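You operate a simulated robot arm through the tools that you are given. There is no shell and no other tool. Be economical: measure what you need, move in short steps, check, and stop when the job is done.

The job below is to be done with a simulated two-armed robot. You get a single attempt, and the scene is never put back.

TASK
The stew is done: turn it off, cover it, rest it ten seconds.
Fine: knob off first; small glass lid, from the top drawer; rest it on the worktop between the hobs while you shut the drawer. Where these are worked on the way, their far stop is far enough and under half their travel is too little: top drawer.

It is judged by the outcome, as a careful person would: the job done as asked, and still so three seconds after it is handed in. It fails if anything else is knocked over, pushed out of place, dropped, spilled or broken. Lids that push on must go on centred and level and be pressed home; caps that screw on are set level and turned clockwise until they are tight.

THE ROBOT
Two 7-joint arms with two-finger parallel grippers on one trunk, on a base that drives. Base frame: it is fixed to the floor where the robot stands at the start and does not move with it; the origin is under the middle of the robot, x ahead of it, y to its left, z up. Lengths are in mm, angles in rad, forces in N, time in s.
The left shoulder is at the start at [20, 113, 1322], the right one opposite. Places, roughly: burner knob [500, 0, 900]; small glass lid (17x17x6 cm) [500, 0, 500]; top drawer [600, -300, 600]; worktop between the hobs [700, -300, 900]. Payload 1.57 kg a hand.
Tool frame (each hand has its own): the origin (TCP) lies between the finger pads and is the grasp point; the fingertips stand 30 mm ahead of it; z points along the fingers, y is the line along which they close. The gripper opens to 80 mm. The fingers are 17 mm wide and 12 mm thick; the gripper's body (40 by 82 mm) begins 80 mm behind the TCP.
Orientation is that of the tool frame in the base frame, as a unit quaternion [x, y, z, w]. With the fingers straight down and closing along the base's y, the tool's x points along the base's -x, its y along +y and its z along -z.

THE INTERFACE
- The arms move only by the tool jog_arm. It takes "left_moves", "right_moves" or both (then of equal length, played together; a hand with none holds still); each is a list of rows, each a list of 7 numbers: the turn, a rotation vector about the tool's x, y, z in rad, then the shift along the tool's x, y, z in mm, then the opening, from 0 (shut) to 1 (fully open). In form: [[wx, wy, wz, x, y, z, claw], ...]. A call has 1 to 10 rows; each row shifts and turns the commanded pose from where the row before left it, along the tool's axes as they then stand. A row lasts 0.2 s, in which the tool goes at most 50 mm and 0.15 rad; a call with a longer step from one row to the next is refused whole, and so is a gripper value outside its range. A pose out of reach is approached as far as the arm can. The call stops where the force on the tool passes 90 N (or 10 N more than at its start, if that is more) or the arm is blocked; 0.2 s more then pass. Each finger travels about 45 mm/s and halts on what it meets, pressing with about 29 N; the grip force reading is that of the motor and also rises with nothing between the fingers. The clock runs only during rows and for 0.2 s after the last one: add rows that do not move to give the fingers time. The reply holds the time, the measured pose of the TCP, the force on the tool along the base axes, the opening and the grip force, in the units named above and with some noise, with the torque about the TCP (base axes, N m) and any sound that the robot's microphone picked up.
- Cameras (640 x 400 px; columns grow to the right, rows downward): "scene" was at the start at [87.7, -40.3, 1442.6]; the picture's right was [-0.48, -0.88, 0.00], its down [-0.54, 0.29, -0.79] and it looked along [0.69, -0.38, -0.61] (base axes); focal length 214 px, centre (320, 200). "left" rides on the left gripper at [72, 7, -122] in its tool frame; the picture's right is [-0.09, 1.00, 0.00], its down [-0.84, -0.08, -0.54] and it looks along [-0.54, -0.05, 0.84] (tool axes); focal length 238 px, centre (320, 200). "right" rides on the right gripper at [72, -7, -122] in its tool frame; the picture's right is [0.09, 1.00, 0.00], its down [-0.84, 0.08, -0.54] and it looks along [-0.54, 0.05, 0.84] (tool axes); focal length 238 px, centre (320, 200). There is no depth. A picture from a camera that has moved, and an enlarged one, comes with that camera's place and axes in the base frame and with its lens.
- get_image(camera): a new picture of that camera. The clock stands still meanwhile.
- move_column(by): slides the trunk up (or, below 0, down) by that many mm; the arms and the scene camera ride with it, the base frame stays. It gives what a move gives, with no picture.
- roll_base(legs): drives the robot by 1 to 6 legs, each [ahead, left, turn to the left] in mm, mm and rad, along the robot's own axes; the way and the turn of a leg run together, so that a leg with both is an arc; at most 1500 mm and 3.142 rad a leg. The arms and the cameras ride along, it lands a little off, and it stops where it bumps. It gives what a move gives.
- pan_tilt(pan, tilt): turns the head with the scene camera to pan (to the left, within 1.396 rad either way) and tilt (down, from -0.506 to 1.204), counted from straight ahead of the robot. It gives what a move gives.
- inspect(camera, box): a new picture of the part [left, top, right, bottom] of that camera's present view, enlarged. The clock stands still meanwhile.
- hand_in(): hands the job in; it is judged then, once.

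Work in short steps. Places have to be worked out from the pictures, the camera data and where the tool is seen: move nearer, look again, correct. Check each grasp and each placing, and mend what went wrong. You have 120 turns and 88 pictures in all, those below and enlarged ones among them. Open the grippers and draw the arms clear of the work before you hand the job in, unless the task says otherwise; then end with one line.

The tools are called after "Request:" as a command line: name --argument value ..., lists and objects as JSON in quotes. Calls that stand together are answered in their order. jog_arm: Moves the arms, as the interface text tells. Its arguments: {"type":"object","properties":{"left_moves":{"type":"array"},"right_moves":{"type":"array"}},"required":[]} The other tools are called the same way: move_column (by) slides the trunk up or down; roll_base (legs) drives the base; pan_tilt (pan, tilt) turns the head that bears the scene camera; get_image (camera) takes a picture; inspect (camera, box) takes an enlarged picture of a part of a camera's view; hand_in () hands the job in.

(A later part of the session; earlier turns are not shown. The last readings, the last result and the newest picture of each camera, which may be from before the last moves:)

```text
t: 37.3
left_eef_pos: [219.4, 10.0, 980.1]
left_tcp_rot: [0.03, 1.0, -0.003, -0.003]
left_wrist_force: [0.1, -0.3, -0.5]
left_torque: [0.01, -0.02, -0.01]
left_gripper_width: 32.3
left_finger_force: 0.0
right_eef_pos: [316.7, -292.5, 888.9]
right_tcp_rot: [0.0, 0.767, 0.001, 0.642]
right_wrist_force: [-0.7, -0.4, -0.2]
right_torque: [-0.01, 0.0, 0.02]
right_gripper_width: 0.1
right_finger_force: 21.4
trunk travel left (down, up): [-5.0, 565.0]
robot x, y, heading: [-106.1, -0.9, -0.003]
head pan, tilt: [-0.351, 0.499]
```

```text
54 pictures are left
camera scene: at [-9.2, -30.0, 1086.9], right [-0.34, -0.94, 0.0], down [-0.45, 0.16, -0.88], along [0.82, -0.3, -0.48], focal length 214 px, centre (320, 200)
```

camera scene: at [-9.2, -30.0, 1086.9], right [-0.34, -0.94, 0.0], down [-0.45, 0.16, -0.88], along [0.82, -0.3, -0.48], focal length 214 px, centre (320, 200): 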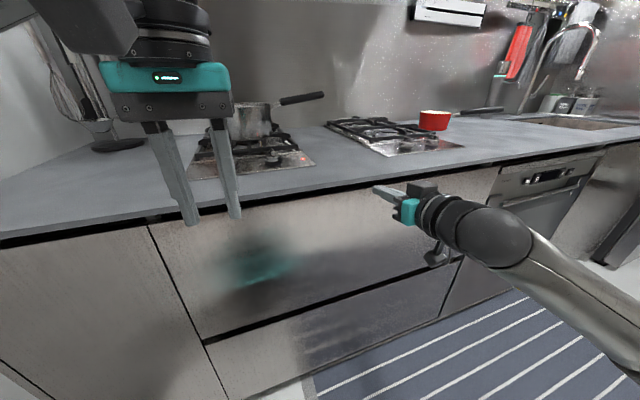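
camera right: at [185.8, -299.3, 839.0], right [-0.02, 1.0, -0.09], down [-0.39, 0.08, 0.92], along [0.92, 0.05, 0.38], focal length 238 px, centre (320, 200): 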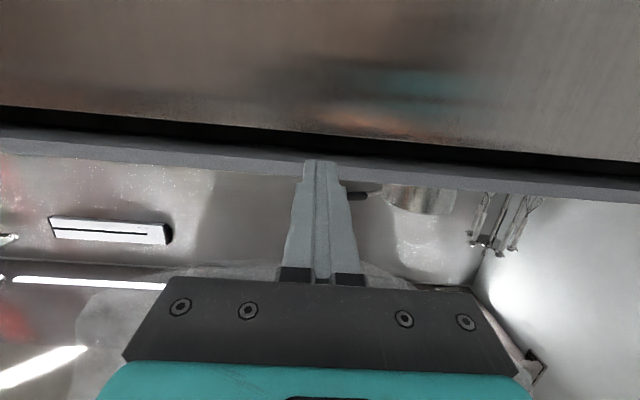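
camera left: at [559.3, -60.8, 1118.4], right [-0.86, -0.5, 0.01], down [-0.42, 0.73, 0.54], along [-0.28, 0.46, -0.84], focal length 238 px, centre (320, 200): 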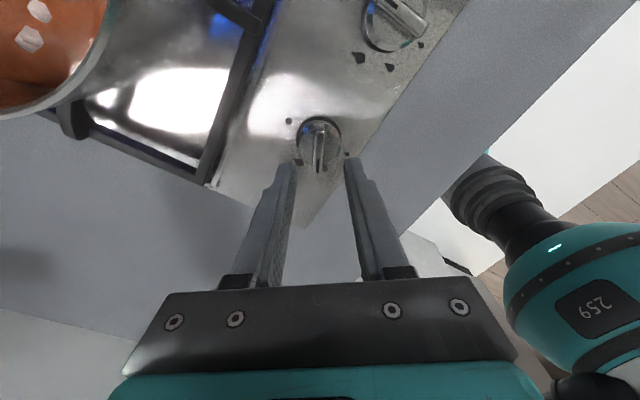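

The hand is at 10° pitch and on the computed insertion line. I'll check the slot height once more from this near view.

Request:
inspect --camera "right" --box '[290, 115, 370, 165]'

```text
8.00 times, centred on (330, 140) of right
camera zoom: at [185.8, -299.3, 839.0], right [-0.02, 1.0, -0.09], down [-0.39, 0.08, 0.92], along [0.92, 0.05, 0.38], focal length 1907 px, centre (240, 680)
```

zoom: 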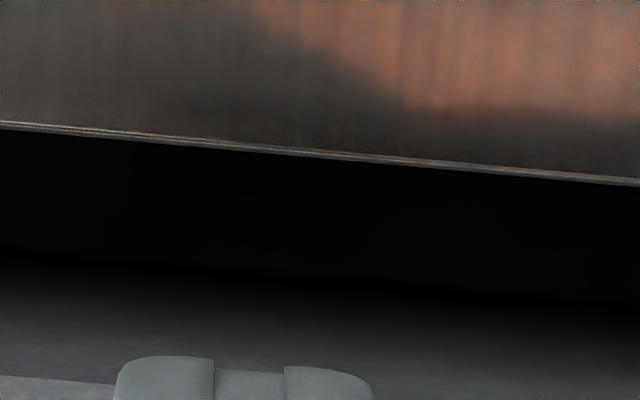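

The slot is confirmed: panel top z≈863, worktop underside z≈887. I'll slide the fingers in along their axis.

Request:
jog_arm --right_moves '[[0, 0, 0, 0, 0, 20, 0], [0, 0, 0, 0, 0, 20, 0], [0, 0, 0, 0, 0, 20, 0], [0, 0, 0, 0, 0, 18, 0], [0, 0, 0, 0, 0, 0, 0]]'

Request:
get_image --camera "right"

```text
t: 38.6
left_eef_pos: [210.9, 8.3, 982.0]
left_tcp_rot: [0.034, 0.999, -0.002, 0.001]
left_wrist_force: [-0.5, 0.3, -0.1]
left_torque: [-0.01, -0.02, -0.02]
left_gripper_width: 32.0
left_finger_force: 0.0
right_eef_pos: [384.7, -292.8, 877.5]
right_tcp_rot: [-0.001, 0.766, -0.001, 0.643]
right_wrist_force: [-52.2, -5.3, 3.8]
right_torque: [0.14, -0.56, -0.07]
right_gripper_width: 0.0
right_finger_force: 21.0
trunk travel left (down, up): [-5.0, 565.0]
robot x, y, heading: [-110.3, 1.0, -0.002]
head pan, tilt: [-0.351, 0.499]
stopped in row 5 (right hand): the force on the tool passed its limit at 92 N (the readings are from after the stop); the commanded pose is now the measured one
```

```text
52 pictures are left
camera right: at [252.3, -299.3, 827.9], right [-0.02, 1.0, -0.09], down [-0.39, 0.08, 0.92], along [0.92, 0.05, 0.39], focal length 238 px, centre (320, 200)
```

right: 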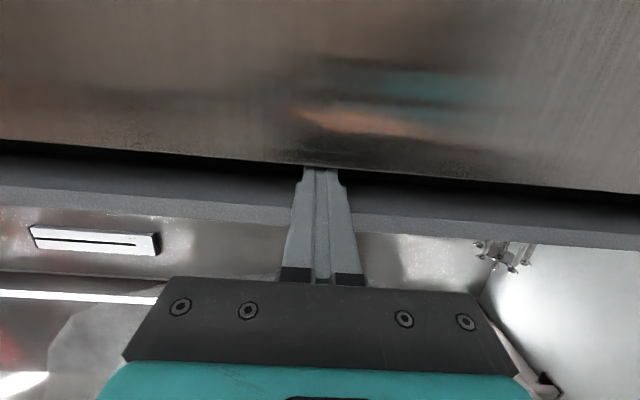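

The fingers are about 22 mm inside the slot and met its back. I'll ease off 4 mm, then press down onto the panel's top edge.

Request:
jog_arm --right_moves '[[0, 0, 0, 0, 0, -4, 0], [0, 0, 0, 4, 0, 0, 0], [0, 0, 0, 4, 0, 0, 0], [0, 0, 0, 3, 0, 0, 0], [0, 0, 0, 0, 0, 0, 0]]'

```text
t: 39.8
left_eef_pos: [214.6, 10.6, 980.9]
left_tcp_rot: [0.032, 0.999, -0.003, -0.001]
left_wrist_force: [0.1, 0.0, 0.0]
left_torque: [0.02, 0.01, 0.0]
left_gripper_width: 32.2
left_finger_force: 0.1
right_eef_pos: [384.2, -292.4, 876.6]
right_tcp_rot: [-0.003, 0.757, -0.002, 0.653]
right_wrist_force: [-0.1, -2.0, 37.1]
right_torque: [0.04, -0.92, 0.07]
right_gripper_width: 0.1
right_finger_force: 21.0
trunk travel left (down, up): [-5.0, 565.0]
robot x, y, heading: [-108.1, 1.1, -0.002]
head pan, tilt: [-0.351, 0.499]
```

37 N down on the edge. I'll draw straight back while keeping the pressure on.

Request:
jog_arm --right_moves '[[0, 0, 0, 3, 0, -8, 0], [0, 0, 0, 2, 0, -10, 0], [0, 0, 0, 2, 0, -10, 0], [0, 0, 0, 2, 0, -10, 0], [0, 0, 0, 0, 0, 0, 0]]'

Request:
get_image --camera "right"

Request:
get_image --camera "scene"

```text
t: 41.0
left_eef_pos: [214.0, 10.7, 981.3]
left_tcp_rot: [0.031, 1.0, -0.003, -0.001]
left_wrist_force: [-0.3, 0.0, 0.1]
left_torque: [0.0, -0.05, 0.0]
left_gripper_width: 32.0
left_finger_force: 0.0
right_eef_pos: [343.3, -290.8, 877.2]
right_tcp_rot: [-0.004, 0.755, -0.003, 0.656]
right_wrist_force: [4.4, -0.3, 45.1]
right_torque: [0.06, -1.17, -0.2]
right_gripper_width: 0.0
right_finger_force: 21.2
trunk travel left (down, up): [-5.0, 565.0]
robot x, y, heading: [-103.6, 0.0, -0.0]
head pan, tilt: [-0.351, 0.499]
```

```text
51 pictures are left
camera right: at [214.7, -299.5, 822.3], right [-0.02, 0.99, -0.1], down [-0.42, 0.08, 0.9], along [0.91, 0.06, 0.42], focal length 238 px, centre (320, 200)
```

right: 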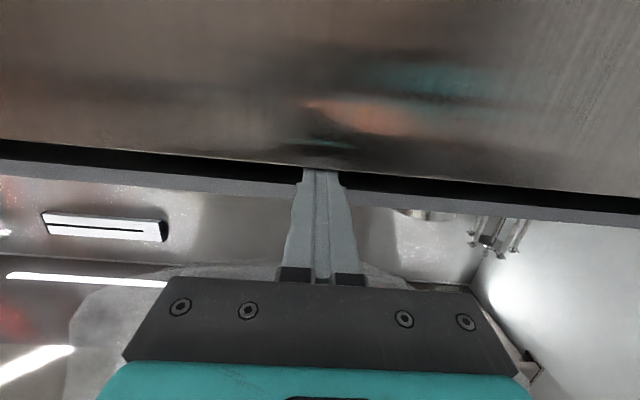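

```text
50 pictures are left
camera scene: at [-13.0, -28.9, 1087.3], right [-0.35, -0.94, 0.0], down [-0.45, 0.16, -0.88], along [0.82, -0.3, -0.48], focal length 214 px, centre (320, 200)
```

scene: 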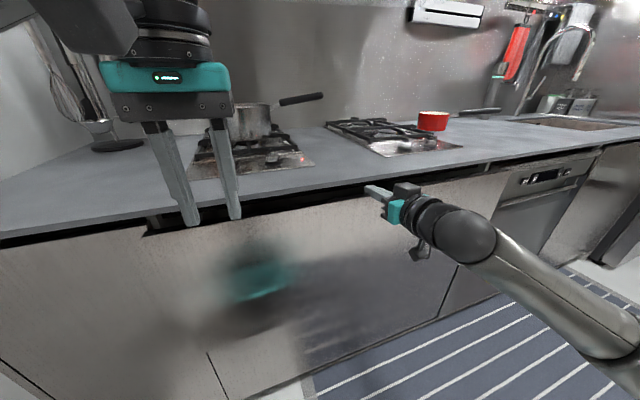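

The drawer follows: about 40 mm open. With the pressure held, I'll pull further by backing the base.

Request:
roll_base --legs '[[-200, 0, 0]]'

Request:
get_image --camera "scene"

```text
t: 42.6
left_eef_pos: [13.1, 11.1, 982.1]
left_tcp_rot: [0.031, 1.0, -0.003, -0.001]
left_wrist_force: [0.0, 0.0, 0.6]
left_torque: [-0.01, -0.01, -0.03]
left_gripper_width: 31.9
left_finger_force: 0.1
right_eef_pos: [142.9, -291.6, 876.8]
right_tcp_rot: [-0.004, 0.754, -0.002, 0.657]
right_wrist_force: [3.9, -1.6, 44.3]
right_torque: [0.06, -1.16, 0.1]
right_gripper_width: 0.0
right_finger_force: 21.5
trunk travel left (down, up): [-5.0, 565.0]
robot x, y, heading: [-308.1, 1.0, 0.002]
head pan, tilt: [-0.351, 0.499]
```

```text
49 pictures are left
camera scene: at [-213.8, -28.6, 1087.3], right [-0.35, -0.94, 0.0], down [-0.45, 0.16, -0.88], along [0.82, -0.3, -0.48], focal length 214 px, centre (320, 200)
```

scene: 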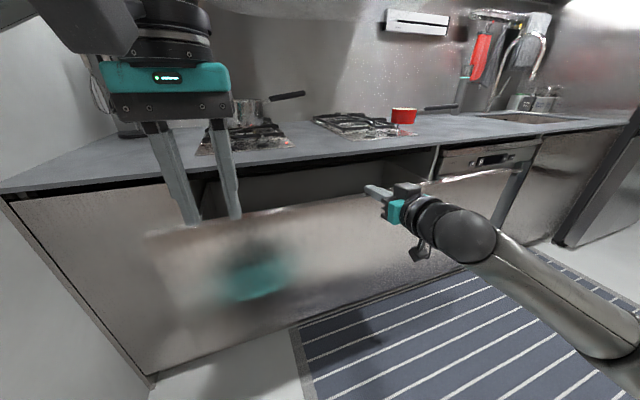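

It works well: about 240 mm open. I'll continue to the far stop.

Request:
roll_base --legs '[[-150, 0, 0]]'

Request:
get_image --camera "scene"

```text
t: 44.0
left_eef_pos: [-132.7, 8.8, 980.4]
left_tcp_rot: [0.033, 0.999, -0.002, -0.002]
left_wrist_force: [-0.1, 0.3, -0.1]
left_torque: [-0.01, 0.0, 0.0]
left_gripper_width: 31.8
left_finger_force: 0.1
right_eef_pos: [-2.5, -292.3, 875.8]
right_tcp_rot: [-0.004, 0.755, -0.002, 0.656]
right_wrist_force: [-0.1, -0.8, 0.1]
right_torque: [0.01, 0.0, 0.02]
right_gripper_width: 0.4
right_finger_force: 21.0
trunk travel left (down, up): [-5.0, 565.0]
robot x, y, heading: [-454.8, 2.3, 0.001]
head pan, tilt: [-0.351, 0.499]
```

```text
48 pictures are left
camera scene: at [-360.3, -29.6, 1086.9], right [-0.35, -0.94, 0.0], down [-0.45, 0.17, -0.88], along [0.82, -0.3, -0.48], focal length 214 px, centre (320, 200)
```

scene: 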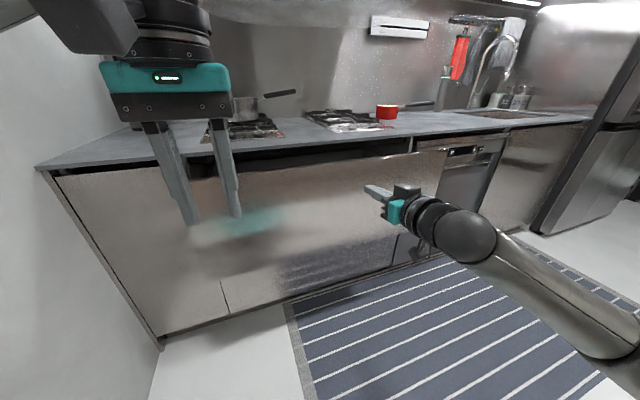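

The fingers came off, probably at the stop. I'll raise the trunk to look into the drawer.

Request:
move_column --by 400

Request:
pan_tilt --pan -0.2 --tilt 0.75

Request:
get_image --camera "scene"

```text
t: 47.8
left_eef_pos: [-133.0, 10.2, 1380.2]
left_tcp_rot: [0.032, 0.999, -0.003, -0.003]
left_wrist_force: [1.2, -0.3, 0.0]
left_torque: [0.01, 0.01, -0.02]
left_gripper_width: 31.9
left_finger_force: 0.0
right_eef_pos: [-4.4, -292.9, 1274.5]
right_tcp_rot: [-0.003, 0.756, -0.003, 0.655]
right_wrist_force: [0.3, -0.7, 0.2]
right_torque: [0.0, 0.0, 0.0]
right_gripper_width: 0.0
right_finger_force: 21.2
trunk travel left (down, up): [-405.0, 165.0]
robot x, y, heading: [-460.3, 1.0, -0.002]
head pan, tilt: [-0.351, 0.499]
```

```text
t: 48.6
left_eef_pos: [-132.6, 9.6, 1380.7]
left_tcp_rot: [0.032, 0.999, -0.003, -0.001]
left_wrist_force: [-0.1, -0.6, 0.8]
left_torque: [-0.01, 0.0, -0.03]
left_gripper_width: 32.1
left_finger_force: 0.1
right_eef_pos: [-3.6, -291.8, 1276.9]
right_tcp_rot: [-0.003, 0.755, -0.003, 0.655]
right_wrist_force: [0.0, -0.8, 0.0]
right_torque: [-0.03, 0.0, 0.01]
right_gripper_width: 0.1
right_finger_force: 21.2
trunk travel left (down, up): [-405.0, 165.0]
robot x, y, heading: [-459.7, -0.3, -0.005]
head pan, tilt: [-0.201, 0.75]
```

```text
47 pictures are left
camera scene: at [-364.5, -14.9, 1465.0], right [-0.2, -0.98, 0.0], down [-0.67, 0.14, -0.73], along [0.72, -0.15, -0.68], focal length 214 px, centre (320, 200)
```

scene: 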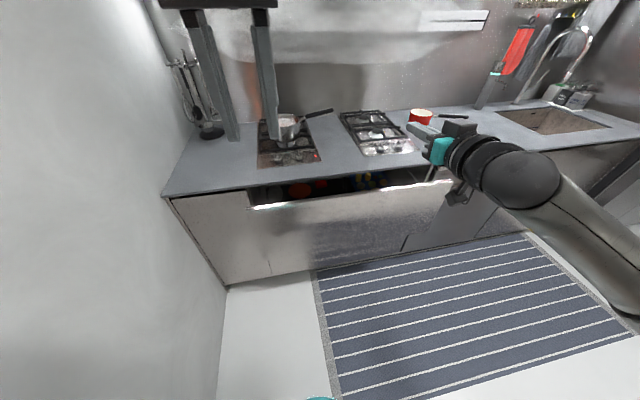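

I'll zoom in to judge how far the drawer is open and what is inside.

Request:
inspect --camera "scene" --box '[230, 150, 450, 260]'

```text
2.91 times, centred on (340, 205) of scene
camera zoom: at [-364.5, -14.9, 1465.0], right [-0.2, -0.98, 0.0], down [-0.67, 0.14, -0.73], along [0.72, -0.15, -0.68], focal length 624 px, centre (262, 186)
```

zoom: 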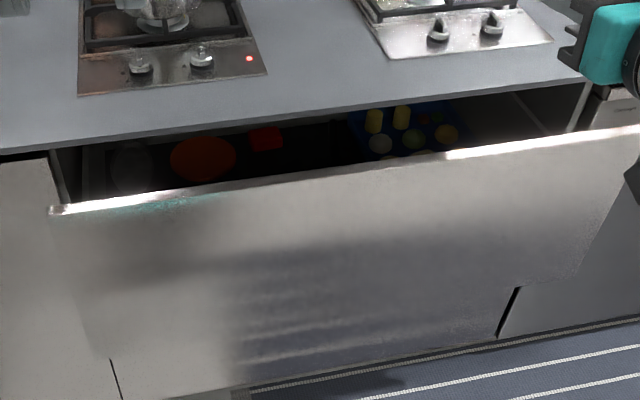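

The drawer is only about 100 mm open (panel x≈292), so it rebounded or slipped; the clear lid seems to be at the far left inside. There is now room to hook behind the panel from above, so I'll turn the right hand straight down again.

Request:
jog_arm --right_moves '[[0, 0.143, 0, 0, 0, 0, 0], [0, 0.143, 0, 0, 0, 0, 0], [0, 0.143, 0, 0, 0, 0, 0], [0, 0.143, 0, 0, 0, 0, 0], [0, 0.143, 0, 0, 0, 0, 0], [0, 0.143, 0, 0, 0, 0, 0], [0, 0.143, 0, 0, 0, 0, 0], [0, 0.143, 0, 0, 0, 0, 0], [0, 0.143, 0, 0, 0, 0, 0], [0, 0.143, 0, 0, 0, 0, 0]]'

Request:
move_column --by -300

```text
t: 50.8
left_eef_pos: [-131.8, 11.7, 1381.0]
left_tcp_rot: [0.032, 0.999, -0.002, -0.002]
left_wrist_force: [0.5, 1.5, 0.0]
left_torque: [-0.01, -0.01, -0.02]
left_gripper_width: 32.1
left_finger_force: 0.1
right_eef_pos: [-2.7, -292.0, 1275.6]
right_tcp_rot: [-0.001, 1.0, -0.004, -0.001]
right_wrist_force: [0.1, -0.2, 0.0]
right_torque: [0.01, 0.02, -0.03]
right_gripper_width: 0.1
right_finger_force: 21.0
trunk travel left (down, up): [-405.0, 165.0]
robot x, y, heading: [-456.9, 2.7, -0.006]
head pan, tilt: [-0.201, 0.75]
```

```text
t: 53.8
left_eef_pos: [-132.3, 10.6, 1080.9]
left_tcp_rot: [0.031, 1.0, -0.003, -0.002]
left_wrist_force: [0.1, 0.4, -1.1]
left_torque: [0.0, -0.03, -0.02]
left_gripper_width: 32.0
left_finger_force: 0.1
right_eef_pos: [-4.2, -292.2, 976.0]
right_tcp_rot: [-0.001, 1.0, -0.004, 0.0]
right_wrist_force: [0.3, -0.3, 0.6]
right_torque: [0.0, -0.01, -0.03]
right_gripper_width: 0.0
right_finger_force: 20.8
trunk travel left (down, up): [-105.0, 465.0]
robot x, y, heading: [-459.8, -0.4, -0.003]
head pan, tilt: [-0.201, 0.75]
```

The right hand is vertical with tips at z≈946, above everything there. I'll drive ahead so the tips hang behind the open panel (x≈340).

Request:
roll_base --legs '[[342, 0, 0]]'

Request:
get_image --camera "right"

Request:
get_image --camera "scene"

```text
t: 56.0
left_eef_pos: [208.3, 10.0, 1081.2]
left_tcp_rot: [0.031, 1.0, -0.002, -0.002]
left_wrist_force: [1.0, -0.7, 0.4]
left_torque: [-0.01, 0.0, -0.03]
left_gripper_width: 31.8
left_finger_force: 0.2
right_eef_pos: [338.1, -293.0, 975.9]
right_tcp_rot: [-0.001, 1.0, -0.005, 0.0]
right_wrist_force: [-0.1, 0.1, 0.4]
right_torque: [-0.03, -0.01, -0.01]
right_gripper_width: 0.1
right_finger_force: 21.4
trunk travel left (down, up): [-105.0, 465.0]
robot x, y, heading: [-117.2, -1.1, -0.005]
head pan, tilt: [-0.201, 0.75]
```

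```text
45 pictures are left
camera right: at [266.6, -298.9, 1097.0], right [-0.1, 1.0, -0.01], down [0.84, 0.08, 0.54], along [0.54, 0.04, -0.84], focal length 238 px, centre (320, 200)
```

right: 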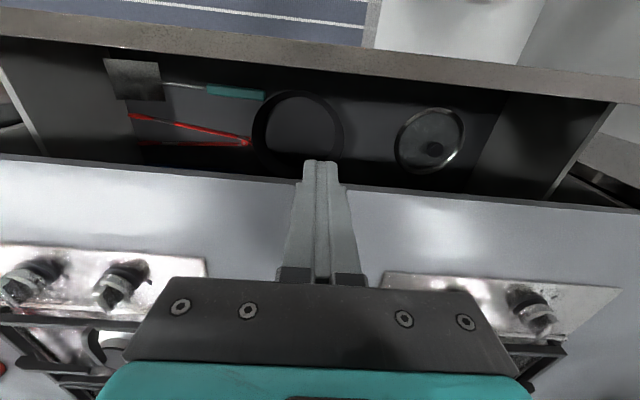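

```text
44 pictures are left
camera scene: at [-23.7, -15.4, 1164.9], right [-0.2, -0.98, 0.0], down [-0.67, 0.14, -0.73], along [0.72, -0.15, -0.68], focal length 214 px, centre (320, 200)
```

scene: 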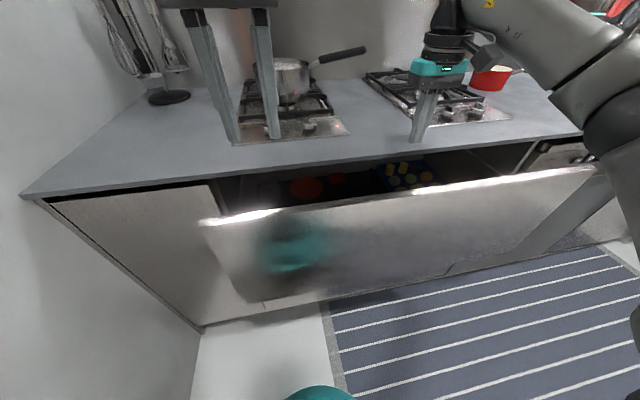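

Now I see inside: the small glass lid with its knob at about [438, 1, 490], and a bigger dark-rimmed item beside it. Panel is at x≈263–277. I'll lower the closed fingers to hook behind the panel.

Request:
jog_arm --right_moves '[[0, 0, 0, 0, 0, 40, 0], [0, 0, 0, 0, 0, 40, 0], [0, 0, 0, 0, 0, 34, 0], [0, 0, 0, 0, 0, 0, 0]]'

Request:
roll_base --legs '[[-150, 0, 0]]'

```text
t: 57.0
left_eef_pos: [207.6, 9.2, 1080.3]
left_tcp_rot: [0.031, 1.0, -0.002, -0.002]
left_wrist_force: [-0.2, 0.2, 0.5]
left_torque: [-0.02, 0.02, -0.02]
left_gripper_width: 32.2
left_finger_force: 0.0
right_eef_pos: [337.6, -293.9, 861.9]
right_tcp_rot: [-0.002, 1.0, -0.004, 0.0]
right_wrist_force: [-0.1, -0.6, 0.3]
right_torque: [-0.01, -0.02, 0.02]
right_gripper_width: 0.0
right_finger_force: 21.0
trunk travel left (down, up): [-105.0, 465.0]
robot x, y, heading: [-117.4, 0.8, -0.003]
head pan, tilt: [-0.201, 0.75]
```

```text
t: 58.4
left_eef_pos: [57.2, 11.4, 1080.6]
left_tcp_rot: [0.031, 1.0, -0.003, -0.001]
left_wrist_force: [-0.3, -0.8, 0.4]
left_torque: [-0.02, -0.04, -0.01]
left_gripper_width: 32.1
left_finger_force: 0.1
right_eef_pos: [187.4, -293.5, 862.7]
right_tcp_rot: [-0.003, 1.0, -0.004, 0.0]
right_wrist_force: [-1.1, -0.9, 0.2]
right_torque: [-0.01, -0.04, 0.0]
right_gripper_width: 0.2
right_finger_force: 21.5
trunk travel left (down, up): [-105.0, 465.0]
robot x, y, heading: [-268.8, 0.3, 0.001]
head pan, tilt: [-0.201, 0.75]
```

No resistance so far, so it slides freely. I'll continue another 100 mm and look.

Request:
roll_base --legs '[[-100, 0, 0]]'

Request:
get_image --camera "right"

Request:
get_image --camera "scene"

```text
t: 59.5
left_eef_pos: [-42.2, 10.2, 1080.1]
left_tcp_rot: [0.031, 1.0, -0.003, -0.001]
left_wrist_force: [0.6, -0.5, -0.3]
left_torque: [-0.04, -0.02, -0.01]
left_gripper_width: 32.1
left_finger_force: 0.1
right_eef_pos: [88.5, -293.5, 861.8]
right_tcp_rot: [-0.002, 1.0, -0.005, -0.001]
right_wrist_force: [0.5, -0.1, 0.0]
right_torque: [-0.02, -0.03, 0.0]
right_gripper_width: 0.0
right_finger_force: 21.8
trunk travel left (down, up): [-105.0, 465.0]
robot x, y, heading: [-365.6, 2.2, 0.001]
head pan, tilt: [-0.201, 0.75]
```

```text
43 pictures are left
camera right: at [17.1, -300.0, 983.7], right [-0.1, 1.0, -0.01], down [0.84, 0.09, 0.54], along [0.54, 0.05, -0.84], focal length 238 px, centre (320, 200)
```

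right: 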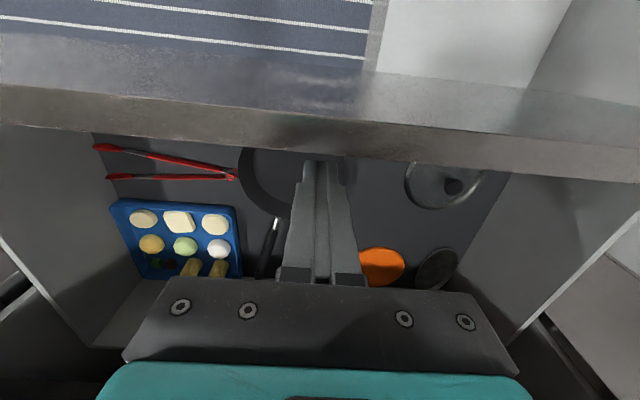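

```text
42 pictures are left
camera scene: at [-273.4, -15.2, 1165.0], right [-0.2, -0.98, 0.0], down [-0.67, 0.14, -0.73], along [0.72, -0.15, -0.68], focal length 214 px, centre (320, 200)
```

scene: 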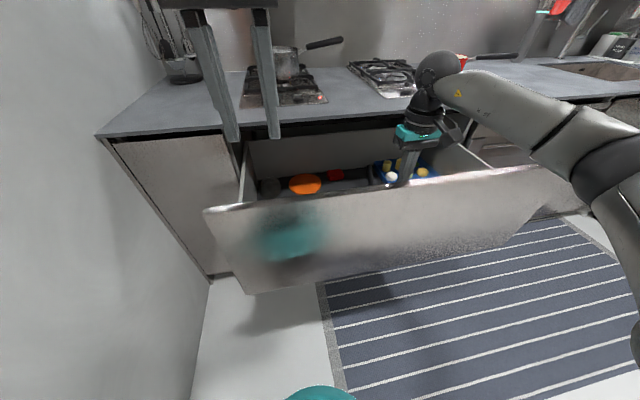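

The drawer is well open (about 325 mm). I'll ease it further with the arm to feel for the stop.

Request:
jog_arm --right_moves '[[0, 0, 0, 15, 0, 0, 0], [0, 0, 0, 15, 0, 0, 0], [0, 0, 0, 15, 0, 0, 0], [0, 0, 0, 15, 0, 0, 0], [0, 0, 0, 15, 0, 0, 0], [0, 0, 0, 15, 0, 0, 0], [0, 0, 0, 0, 0, 0, 0], [0, 0, 0, 0, 0, 0, 0]]'

Request:
get_image --camera "right"

```text
t: 61.3
left_eef_pos: [-41.9, 11.8, 1081.0]
left_tcp_rot: [0.03, 1.0, -0.003, -0.002]
left_wrist_force: [0.3, -0.8, -1.0]
left_torque: [0.02, -0.01, -0.04]
left_gripper_width: 31.9
left_finger_force: 0.0
right_eef_pos: [-1.7, -293.5, 861.9]
right_tcp_rot: [-0.002, 1.0, -0.005, 0.0]
right_wrist_force: [-0.1, -0.4, 0.3]
right_torque: [0.01, 0.03, 0.01]
right_gripper_width: 0.0
right_finger_force: 21.3
trunk travel left (down, up): [-105.0, 465.0]
robot x, y, heading: [-364.5, -0.1, -0.002]
head pan, tilt: [-0.201, 0.75]
```

```text
41 pictures are left
camera right: at [-72.4, -300.1, 983.4], right [-0.1, 1.0, -0.01], down [0.84, 0.09, 0.54], along [0.54, 0.05, -0.84], focal length 238 px, centre (320, 200)
```

right: 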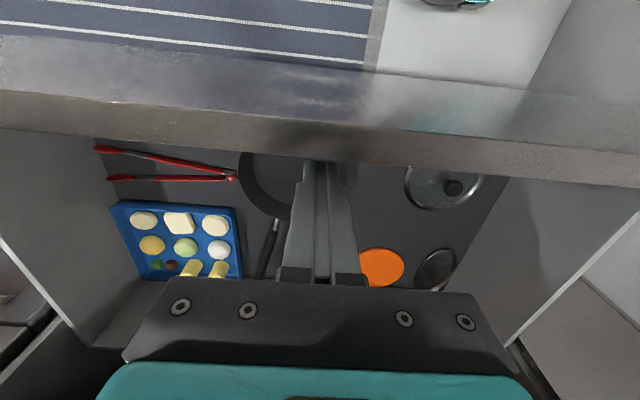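

About 415 mm open with no resistance, which is plenty. I'll zoom on the two round clear-looking items to be sure which is the small glass lid.

Request:
inspect --camera "right" --box '[340, 140, 520, 300]'

```text
2.50 times, centred on (430, 220) of right
camera zoom: at [-72.4, -300.1, 983.4], right [-0.1, 1.0, -0.01], down [0.84, 0.09, 0.54], along [0.54, 0.05, -0.84], focal length 596 px, centre (45, 150)
```

zoom: 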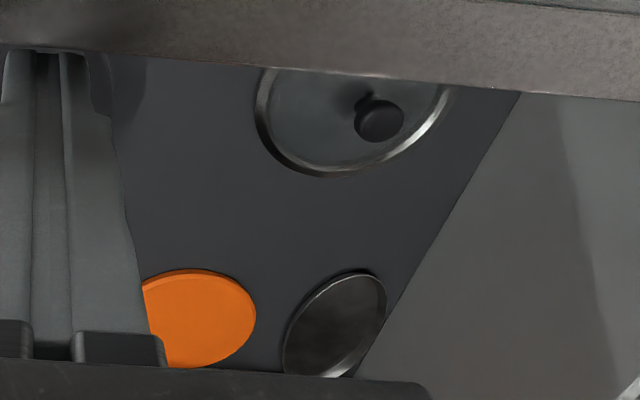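

The knobbed one with the steel rim is the glass lid; the other is a plain metal disc. I'll lift the right hand clear and see whether the drawer stays open.

Request:
jog_arm --right_moves '[[0, 0, 0, -8, 0, 0, 0], [0, 0, 0, 0, 0, -40, 0], [0, 0, 0, 0, 0, -50, 0], [0, 0, 0, 0, 0, -50, 0], [0, 0, 0, 0, 0, -30, 0], [0, 0, 0, 0, -30, 0, 0], [0, 0, 0, 0, -40, 0, 0]]'

Request:
pan_tilt --pan 0.0 --tilt 0.95

Request:
get_image --camera "scene"

```text
t: 62.9
left_eef_pos: [-40.7, 10.2, 1079.2]
left_tcp_rot: [0.03, 1.0, -0.002, -0.002]
left_wrist_force: [0.5, -0.1, -0.4]
left_torque: [0.01, 0.04, -0.02]
left_gripper_width: 32.2
left_finger_force: 0.0
right_eef_pos: [6.4, -363.6, 1033.1]
right_tcp_rot: [-0.002, 1.0, -0.003, 0.0]
right_wrist_force: [-0.3, 0.4, 0.3]
right_torque: [-0.05, -0.02, 0.0]
right_gripper_width: 0.1
right_finger_force: 22.0
trunk travel left (down, up): [-105.0, 465.0]
robot x, y, heading: [-367.7, 0.8, 0.0]
head pan, tilt: [-0.201, 0.75]
```

```text
t: 63.6
left_eef_pos: [-41.1, 10.7, 1080.7]
left_tcp_rot: [0.031, 1.0, -0.002, -0.002]
left_wrist_force: [0.2, -0.6, 0.1]
left_torque: [-0.01, 0.0, -0.03]
left_gripper_width: 32.1
left_finger_force: 0.1
right_eef_pos: [6.2, -362.0, 1033.5]
right_tcp_rot: [-0.002, 1.0, -0.004, 0.0]
right_wrist_force: [-0.3, 0.3, 0.4]
right_torque: [0.0, 0.02, 0.01]
right_gripper_width: 0.0
right_finger_force: 21.2
trunk travel left (down, up): [-105.0, 465.0]
robot x, y, heading: [-364.4, -0.3, -0.001]
head pan, tilt: [0.0, 0.949]
```

```text
39 pictures are left
camera scene: at [-281.4, 1.2, 1149.4], right [0.0, -1.0, 0.0], down [-0.81, 0.0, -0.58], along [0.58, 0.0, -0.81], focal length 214 px, centre (320, 200)
```

scene: 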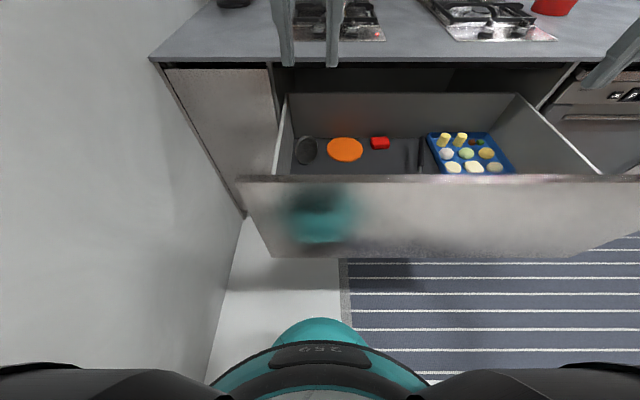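

The drawer stays open (panel x≈-29). The robot's body front is about 185 mm ahead of its axis, so I can go 85 mm nearer to bring the lid within the left arm's reach.

Request:
roll_base --legs '[[85, 0, 0]]'

Request:
jog_arm --left_moves '[[0, 0, 0, -40, 0, 0, 0.8], [0, 0, 0, -40, 0, 0, 0.8], [0, 0, -0.06, -20, 0, 0, 0.8]]'

Request:
get_image --camera "left"

```text
t: 64.7
left_eef_pos: [43.5, 10.4, 1079.0]
left_tcp_rot: [0.03, 1.0, -0.001, -0.003]
left_wrist_force: [-0.5, -0.5, -0.2]
left_torque: [0.01, 0.03, 0.02]
left_gripper_width: 32.1
left_finger_force: 0.1
right_eef_pos: [91.9, -362.4, 1032.8]
right_tcp_rot: [-0.002, 1.0, -0.004, 0.0]
right_wrist_force: [0.4, -0.6, -0.8]
right_torque: [-0.01, 0.01, 0.01]
right_gripper_width: 0.0
right_finger_force: 21.1
trunk travel left (down, up): [-105.0, 465.0]
robot x, y, heading: [-280.6, 1.0, 0.0]
head pan, tilt: [0.0, 0.949]
```

```text
t: 65.5
left_eef_pos: [144.1, 2.4, 1080.5]
left_tcp_rot: [0.001, 1.0, -0.002, -0.002]
left_wrist_force: [0.9, -0.2, -0.4]
left_torque: [-0.01, -0.01, -0.01]
left_gripper_width: 64.0
left_finger_force: 0.1
right_eef_pos: [92.4, -362.1, 1033.2]
right_tcp_rot: [-0.002, 1.0, -0.003, 0.0]
right_wrist_force: [0.6, -0.1, 0.4]
right_torque: [0.05, 0.03, 0.03]
right_gripper_width: 0.0
right_finger_force: 21.2
trunk travel left (down, up): [-105.0, 465.0]
robot x, y, heading: [-280.8, 2.9, 0.001]
head pan, tilt: [0.0, 0.949]
```

```text
38 pictures are left
camera left: at [71.1, 10.0, 1201.8], right [0.09, 1.0, 0.0], down [0.84, -0.08, 0.54], along [0.54, -0.05, -0.84], focal length 238 px, centre (320, 200)
```

left: 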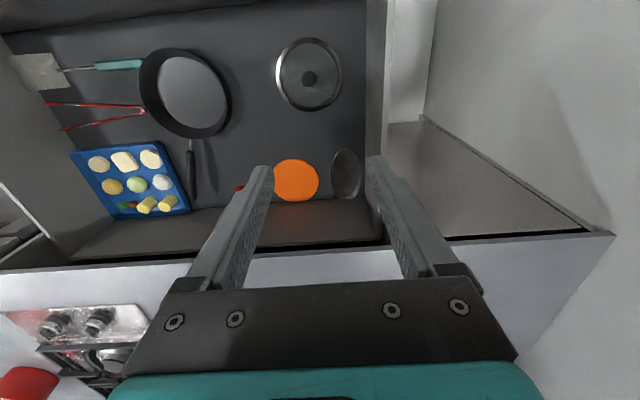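

Two rays agree: the lid's knob is at about [132, -21, 580]. I'll lower the trunk, line the left hand up over the knob, open it, and lift the right hand out of the way.

Request:
move_column --by -100

Request:
jog_arm --left_moves '[[0, 0, 0, 6, -12, 30, 1.0], [0, 0, 0, 6, -12, 40, 1.0], [0, 0, 0, 0, 0, 40, 1.0], [0, 0, 0, 0, 0, 40, 1.0]]' --right_moves '[[0, 0, 0, 0, -10, -25, 0], [0, 0, 0, 0, -10, -25, 0], [0, 0, 0, 0, 0, -25, 0], [0, 0, 0, 0, 0, -25, 0]]'

Request:
get_image --camera "left"

Request:
get_image --camera "scene"

```text
t: 66.9
left_eef_pos: [141.3, 3.8, 980.0]
left_tcp_rot: [0.0, 1.0, -0.003, -0.002]
left_wrist_force: [0.3, -0.2, -0.4]
left_torque: [-0.01, 0.0, -0.01]
left_gripper_width: 63.8
left_finger_force: 0.0
right_eef_pos: [91.3, -362.6, 934.5]
right_tcp_rot: [-0.002, 1.0, -0.004, -0.001]
right_wrist_force: [-0.1, -0.1, 0.6]
right_torque: [0.0, -0.04, 0.0]
right_gripper_width: 0.0
right_finger_force: 21.2
trunk travel left (down, up): [-5.0, 565.0]
robot x, y, heading: [-281.3, -1.6, 0.001]
head pan, tilt: [0.0, 0.949]
```

```text
t: 67.9
left_eef_pos: [131.0, -22.7, 830.3]
left_tcp_rot: [0.0, 1.0, -0.003, -0.002]
left_wrist_force: [0.1, -0.4, -0.9]
left_torque: [-0.04, 0.0, 0.02]
left_gripper_width: 80.0
left_finger_force: 0.0
right_eef_pos: [89.8, -382.3, 1034.5]
right_tcp_rot: [-0.002, 1.0, -0.004, 0.0]
right_wrist_force: [-0.9, 0.4, 0.3]
right_torque: [0.02, 0.0, -0.01]
right_gripper_width: 0.0
right_finger_force: 21.3
trunk travel left (down, up): [-5.0, 565.0]
robot x, y, heading: [-278.5, -4.5, 0.002]
head pan, tilt: [0.0, 0.949]
```

```text
37 pictures are left
camera left: at [58.4, -14.8, 952.6], right [0.09, 1.0, -0.01], down [0.84, -0.08, 0.54], along [0.54, -0.05, -0.84], focal length 238 px, centre (320, 200)
```

left: 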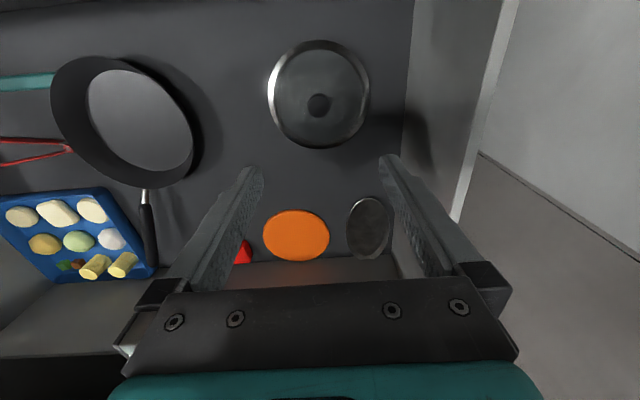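

```text
36 pictures are left
camera scene: at [-196.7, 1.4, 1049.4], right [0.0, -1.0, 0.0], down [-0.81, 0.0, -0.58], along [0.58, 0.0, -0.81], focal length 214 px, centre (320, 200)
```

scene: 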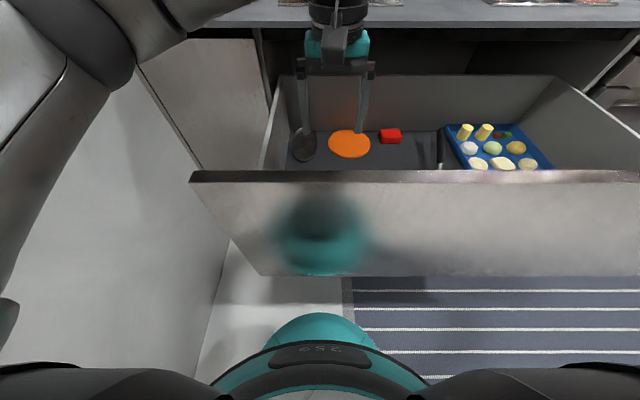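

The hand is right over the knob at [130, -22]. I'll go down in steps, checking the arm's clearance to the panel.

Request:
jog_arm --left_moves '[[0, 0, 0, 0, 0, 40, 1.0], [0, 0, 0, 0, 0, 40, 1.0], [0, 0, 0, 0, 0, 40, 1.0], [0, 0, 0, 0, 0, 30, 1.0]]'

Request:
get_image --camera "left"

Request:
get_image --camera "scene"

```text
t: 68.9
left_eef_pos: [129.3, -21.7, 679.8]
left_tcp_rot: [0.0, 1.0, -0.003, -0.001]
left_wrist_force: [0.1, 0.0, 0.8]
left_torque: [0.03, 0.0, 0.02]
left_gripper_width: 80.2
left_finger_force: 0.0
right_eef_pos: [91.9, -382.9, 1034.9]
right_tcp_rot: [-0.001, 1.0, -0.004, 0.0]
right_wrist_force: [-0.2, -0.1, 1.0]
right_torque: [0.03, 0.03, -0.01]
right_gripper_width: 0.2
right_finger_force: 21.3
trunk travel left (down, up): [-5.0, 565.0]
robot x, y, heading: [-280.6, 0.0, -0.006]
head pan, tilt: [0.0, 0.949]
```

```text
35 pictures are left
camera left: at [57.8, -15.4, 802.0], right [0.09, 1.0, -0.01], down [0.84, -0.08, 0.54], along [0.54, -0.05, -0.84], focal length 238 px, centre (320, 200)
```

left: 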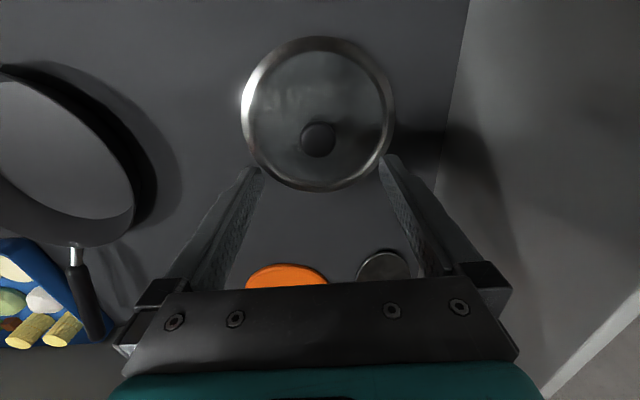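

```text
34 pictures are left
camera scene: at [-196.7, 1.3, 1049.4], right [0.0, -1.0, 0.0], down [-0.81, 0.0, -0.58], along [0.58, 0.0, -0.81], focal length 214 px, centre (320, 200)
```

scene: 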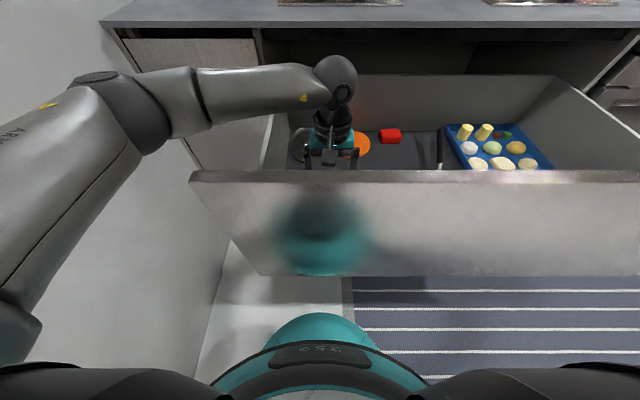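

The fingers straddle the knob. I'll descend the last 90 mm carefully with force watched.

Request:
jog_arm --left_moves '[[0, 0, 0, 0, 0, 25, 1.0], [0, 0, 0, 0, 0, 25, 1.0], [0, 0, 0, 0, 0, 15, 1.0], [0, 0, 0, 0, 0, 0, 1.0]]'

Request:
get_image --camera "left"

Request:
get_image --camera "scene"

```text
t: 69.9
left_eef_pos: [128.8, -22.8, 614.3]
left_tcp_rot: [0.001, 1.0, -0.003, -0.002]
left_wrist_force: [-0.2, 0.6, 0.3]
left_torque: [0.0, -0.01, -0.01]
left_gripper_width: 80.0
left_finger_force: 0.1
right_eef_pos: [91.8, -381.8, 1033.0]
right_tcp_rot: [-0.001, 1.0, -0.003, 0.0]
right_wrist_force: [0.0, -0.1, -0.1]
right_torque: [-0.01, 0.04, 0.0]
right_gripper_width: 0.0
right_finger_force: 21.3
trunk travel left (down, up): [-5.0, 565.0]
robot x, y, heading: [-284.5, 0.2, 0.0]
head pan, tilt: [0.0, 0.949]
```

```text
33 pictures are left
camera left: at [57.2, -15.9, 737.2], right [0.09, 1.0, -0.01], down [0.84, -0.08, 0.54], along [0.54, -0.05, -0.84], focal length 238 px, centre (320, 200)
```

left: 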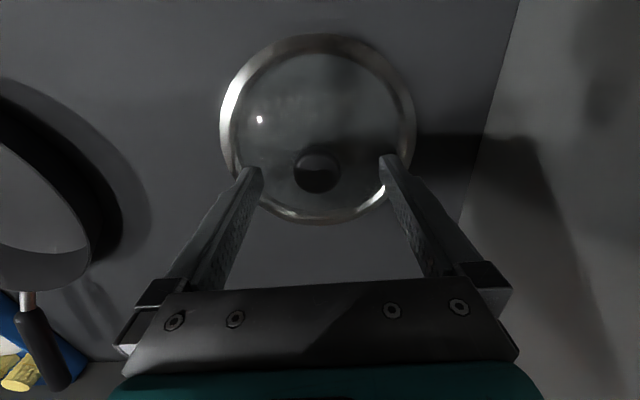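

```text
32 pictures are left
camera scene: at [-196.7, 1.3, 1049.4], right [0.0, -1.0, 0.0], down [-0.81, 0.0, -0.58], along [0.58, 0.0, -0.81], focal length 214 px, centre (320, 200)
```

scene: 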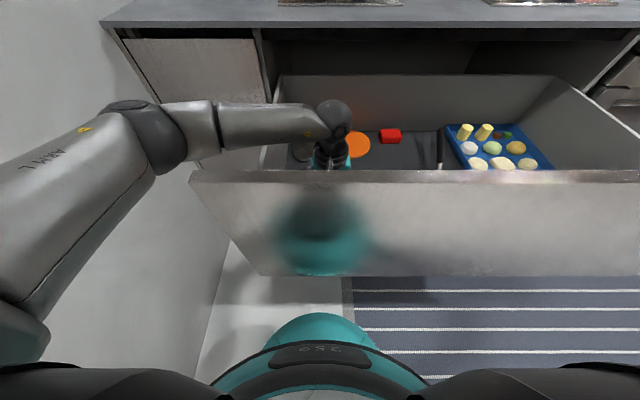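

The knob is at about [134, -24], z≈572. I'll shift 4 mm ahead, go down 22 mm and close on it.

Request:
jog_arm --left_moves '[[0, 0, 0, -5, -2, 12, 1.0], [0, 0, 0, 0, 0, 11, 1.0], [0, 0, 0, 0, 0, 0, 0.7], [0, 0, 0, 0, 0, 0, 0.4], [0, 0, 0, 0, 0, 0, 0.2], [0, 0, 0, 0, 0, 0, 0.1], [0, 0, 0, 0, 0, 0, 0.1]]'

Request:
get_image --camera "left"

```text
t: 71.5
left_eef_pos: [132.6, -24.7, 590.8]
left_tcp_rot: [0.0, 1.0, -0.002, -0.002]
left_wrist_force: [0.8, 0.3, 1.0]
left_torque: [0.03, -0.03, 0.03]
left_gripper_width: 33.3
left_finger_force: 28.7
right_eef_pos: [91.4, -381.6, 1034.1]
right_tcp_rot: [-0.002, 1.0, -0.005, 0.0]
right_wrist_force: [0.2, -0.6, -1.2]
right_torque: [-0.02, 0.02, -0.01]
right_gripper_width: 0.2
right_finger_force: 21.4
trunk travel left (down, up): [-5.0, 565.0]
robot x, y, heading: [-281.3, -1.1, 0.005]
head pan, tilt: [0.0, 0.949]
```

```text
31 pictures are left
camera left: at [62.2, -18.1, 713.9], right [0.09, 1.0, -0.01], down [0.84, -0.08, 0.54], along [0.54, -0.05, -0.84], focal length 238 px, centre (320, 200)
```

left: 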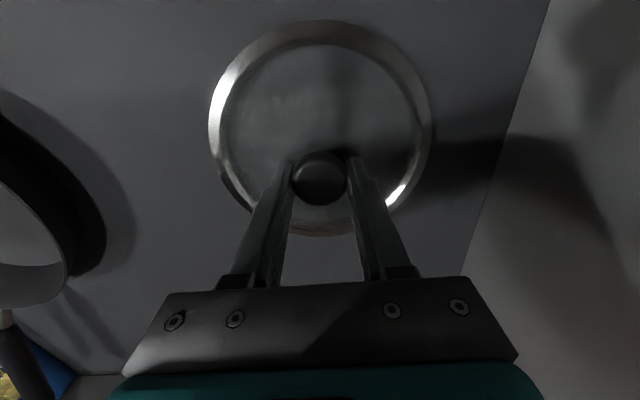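

The knob is gripped (33 mm). I'll tighten and lift a little, then check.

Request:
jog_arm --left_moves '[[0, 0, 0, 0, 0, 0, 0], [0, 0, 0, 0, 0, -10, 0], [0, 0, 0, 0, 0, -20, 0], [0, 0, 0, 0, 0, -30, 0], [0, 0, 0, 0, 0, -30, 0]]'

Request:
get_image --camera "left"

```text
t: 72.7
left_eef_pos: [135.1, -24.9, 683.2]
left_tcp_rot: [0.001, 1.0, -0.003, -0.003]
left_wrist_force: [0.2, 0.8, 0.6]
left_torque: [-0.01, 0.01, -0.02]
left_gripper_width: 0.0
left_finger_force: 21.6
right_eef_pos: [91.5, -381.5, 1034.3]
right_tcp_rot: [-0.001, 1.0, -0.005, -0.001]
right_wrist_force: [-1.0, -0.3, 0.6]
right_torque: [0.05, -0.01, 0.0]
right_gripper_width: 0.1
right_finger_force: 21.2
trunk travel left (down, up): [-5.0, 565.0]
robot x, y, heading: [-282.0, -0.9, 0.0]
head pan, tilt: [0.0, 0.949]
```

```text
30 pictures are left
camera left: at [62.5, -16.8, 804.9], right [0.09, 1.0, -0.01], down [0.84, -0.08, 0.54], along [0.54, -0.05, -0.84], focal length 238 px, centre (320, 200)
```

left: 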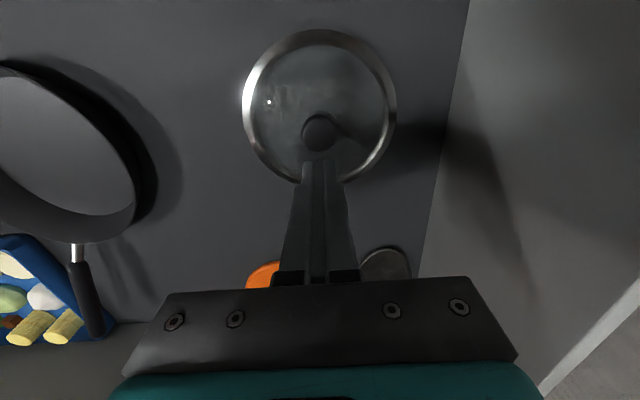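

The fingers slid off the rounded top; the lid did not move. I'll grip deeper, feeling for the glass.

Request:
jog_arm --left_moves '[[0, 0, 0, 2, 1, 0, 0.6], [0, 0, 0, 0, 0, 0, 0.9], [0, 0, 0, 0, 0, 0, 1], [0, 0, 0, 0, 0, 40, 1], [0, 0, 0, 0, 0, 40, 1], [0, 0, 0, 0, 0, 16, 1], [0, 0, 0, 0, 0, 5, 1], [0, 0, 0, 0, 0, 4, 1], [0, 0, 0, 0, 0, 0, 1]]'

Request:
inspect --camera "left" --box '[200, 10, 440, 250]'

```text
t: 74.7
left_eef_pos: [135.6, -24.9, 584.9]
left_tcp_rot: [0.0, 1.0, -0.004, 0.005]
left_wrist_force: [-0.8, 10.5, 53.1]
left_torque: [1.03, 0.16, 0.17]
left_gripper_width: 80.3
left_finger_force: 0.1
right_eef_pos: [89.0, -382.4, 1035.6]
right_tcp_rot: [-0.002, 1.0, -0.005, 0.001]
right_wrist_force: [0.5, -0.2, -0.2]
right_torque: [0.06, -0.01, -0.02]
right_gripper_width: 0.1
right_finger_force: 21.6
trunk travel left (down, up): [-5.0, 565.0]
robot x, y, heading: [-283.6, 1.5, 0.002]
head pan, tilt: [0.0, 0.949]
```

```text
1.67 times, centred on (320, 130) of left
camera zoom: at [61.9, -16.9, 705.5], right [0.09, 1.0, -0.01], down [0.83, -0.07, 0.55], along [0.55, -0.06, -0.83], focal length 397 px, centre (320, 317)
```

zoom: 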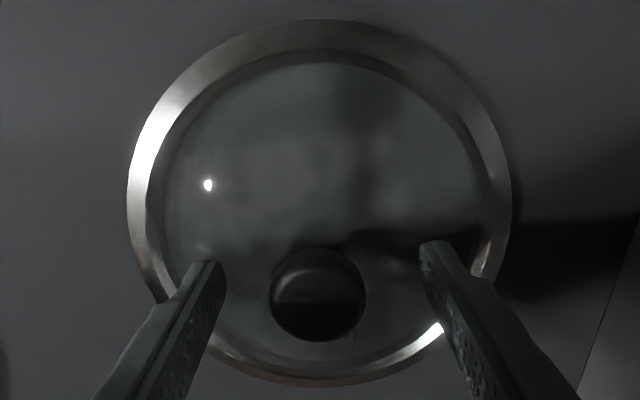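

The outer fingertips rest on the glass at z≈555 with the hand centred on the lid ([136, -25]). I'll ease off 3 mm, close at this depth, and lift gently only a few mm.

Request:
jog_arm --left_moves '[[0, 0, 0, 0, 0, -7, 1], [0, 0, 0, 0, 0, 0, 0.7], [0, 0, 0, 0, 0, 0, 0.45], [0, 0, 0, 0, 0, 0, 0.2], [0, 0, 0, 0, 0, 0, 0], [0, 0, 0, 0, 0, 0, 0], [0, 0, 0, 0, 0, 0, 0]]'

Request:
inspect --camera "left" --box '[240, 100, 400, 240]'

```text
t: 76.3
left_eef_pos: [134.1, -24.9, 590.9]
left_tcp_rot: [0.0, 1.0, -0.005, 0.004]
left_wrist_force: [-3.7, 9.4, 70.4]
left_torque: [-1.27, 0.18, 0.03]
left_gripper_width: 47.2
left_finger_force: 19.2
right_eef_pos: [88.8, -381.4, 1036.0]
right_tcp_rot: [-0.001, 1.0, -0.005, 0.002]
right_wrist_force: [-0.4, -0.1, 0.2]
right_torque: [0.03, 0.04, 0.0]
right_gripper_width: 0.2
right_finger_force: 21.6
trunk travel left (down, up): [-5.0, 565.0]
robot x, y, heading: [-278.9, 2.1, -0.005]
head pan, tilt: [0.0, 0.949]
```

```text
2.86 times, centred on (320, 170) of left
camera zoom: at [61.3, -17.2, 711.9], right [0.09, 1.0, -0.01], down [0.83, -0.07, 0.55], along [0.55, -0.06, -0.84], focal length 681 px, centre (320, 286)
```

zoom: 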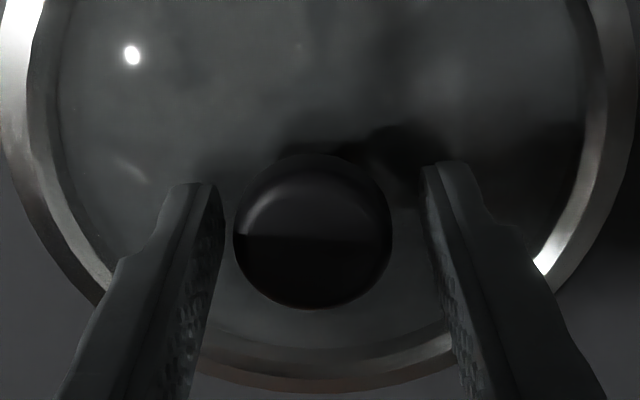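

The fingers are riding on the domed glass. I'll rise a few mm until they close on the knob without pressing the glass.

Request:
jog_arm --left_moves '[[0, 0, 0, 0, 0, -5, 0.5], [0, 0, 0, -2, 0, -4, 0.5], [0, 0, 0, 0, 0, 0, 0.2], [0, 0, 0, 0, 0, 0, 0], [0, 0, 0, 0, 0, 0, 0], [0, 0, 0, 0, 0, 0, 0]]'

Request:
inspect --camera "left" --box '[240, 100, 400, 240]'

```text
t: 77.7
left_eef_pos: [134.7, -24.3, 592.6]
left_tcp_rot: [-0.001, 1.0, -0.002, -0.003]
left_wrist_force: [0.2, 0.8, 0.6]
left_torque: [0.01, 0.01, -0.01]
left_gripper_width: 32.9
left_finger_force: 28.9
right_eef_pos: [91.3, -381.4, 1034.5]
right_tcp_rot: [-0.002, 1.0, -0.004, 0.001]
right_wrist_force: [-0.6, 0.0, -0.2]
right_torque: [0.04, -0.03, -0.02]
right_gripper_width: 0.0
right_finger_force: 21.4
trunk travel left (down, up): [-5.0, 565.0]
robot x, y, heading: [-277.9, -0.1, 0.0]
head pan, tilt: [0.0, 0.949]
```

```text
2.86 times, centred on (320, 170) of left
camera zoom: at [62.2, -16.0, 714.6], right [0.09, 1.0, 0.0], down [0.84, -0.08, 0.54], along [0.54, -0.05, -0.84], focal length 681 px, centre (320, 286)
```

zoom: 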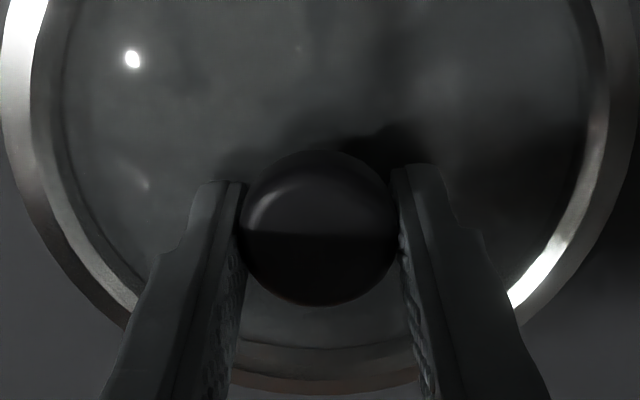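

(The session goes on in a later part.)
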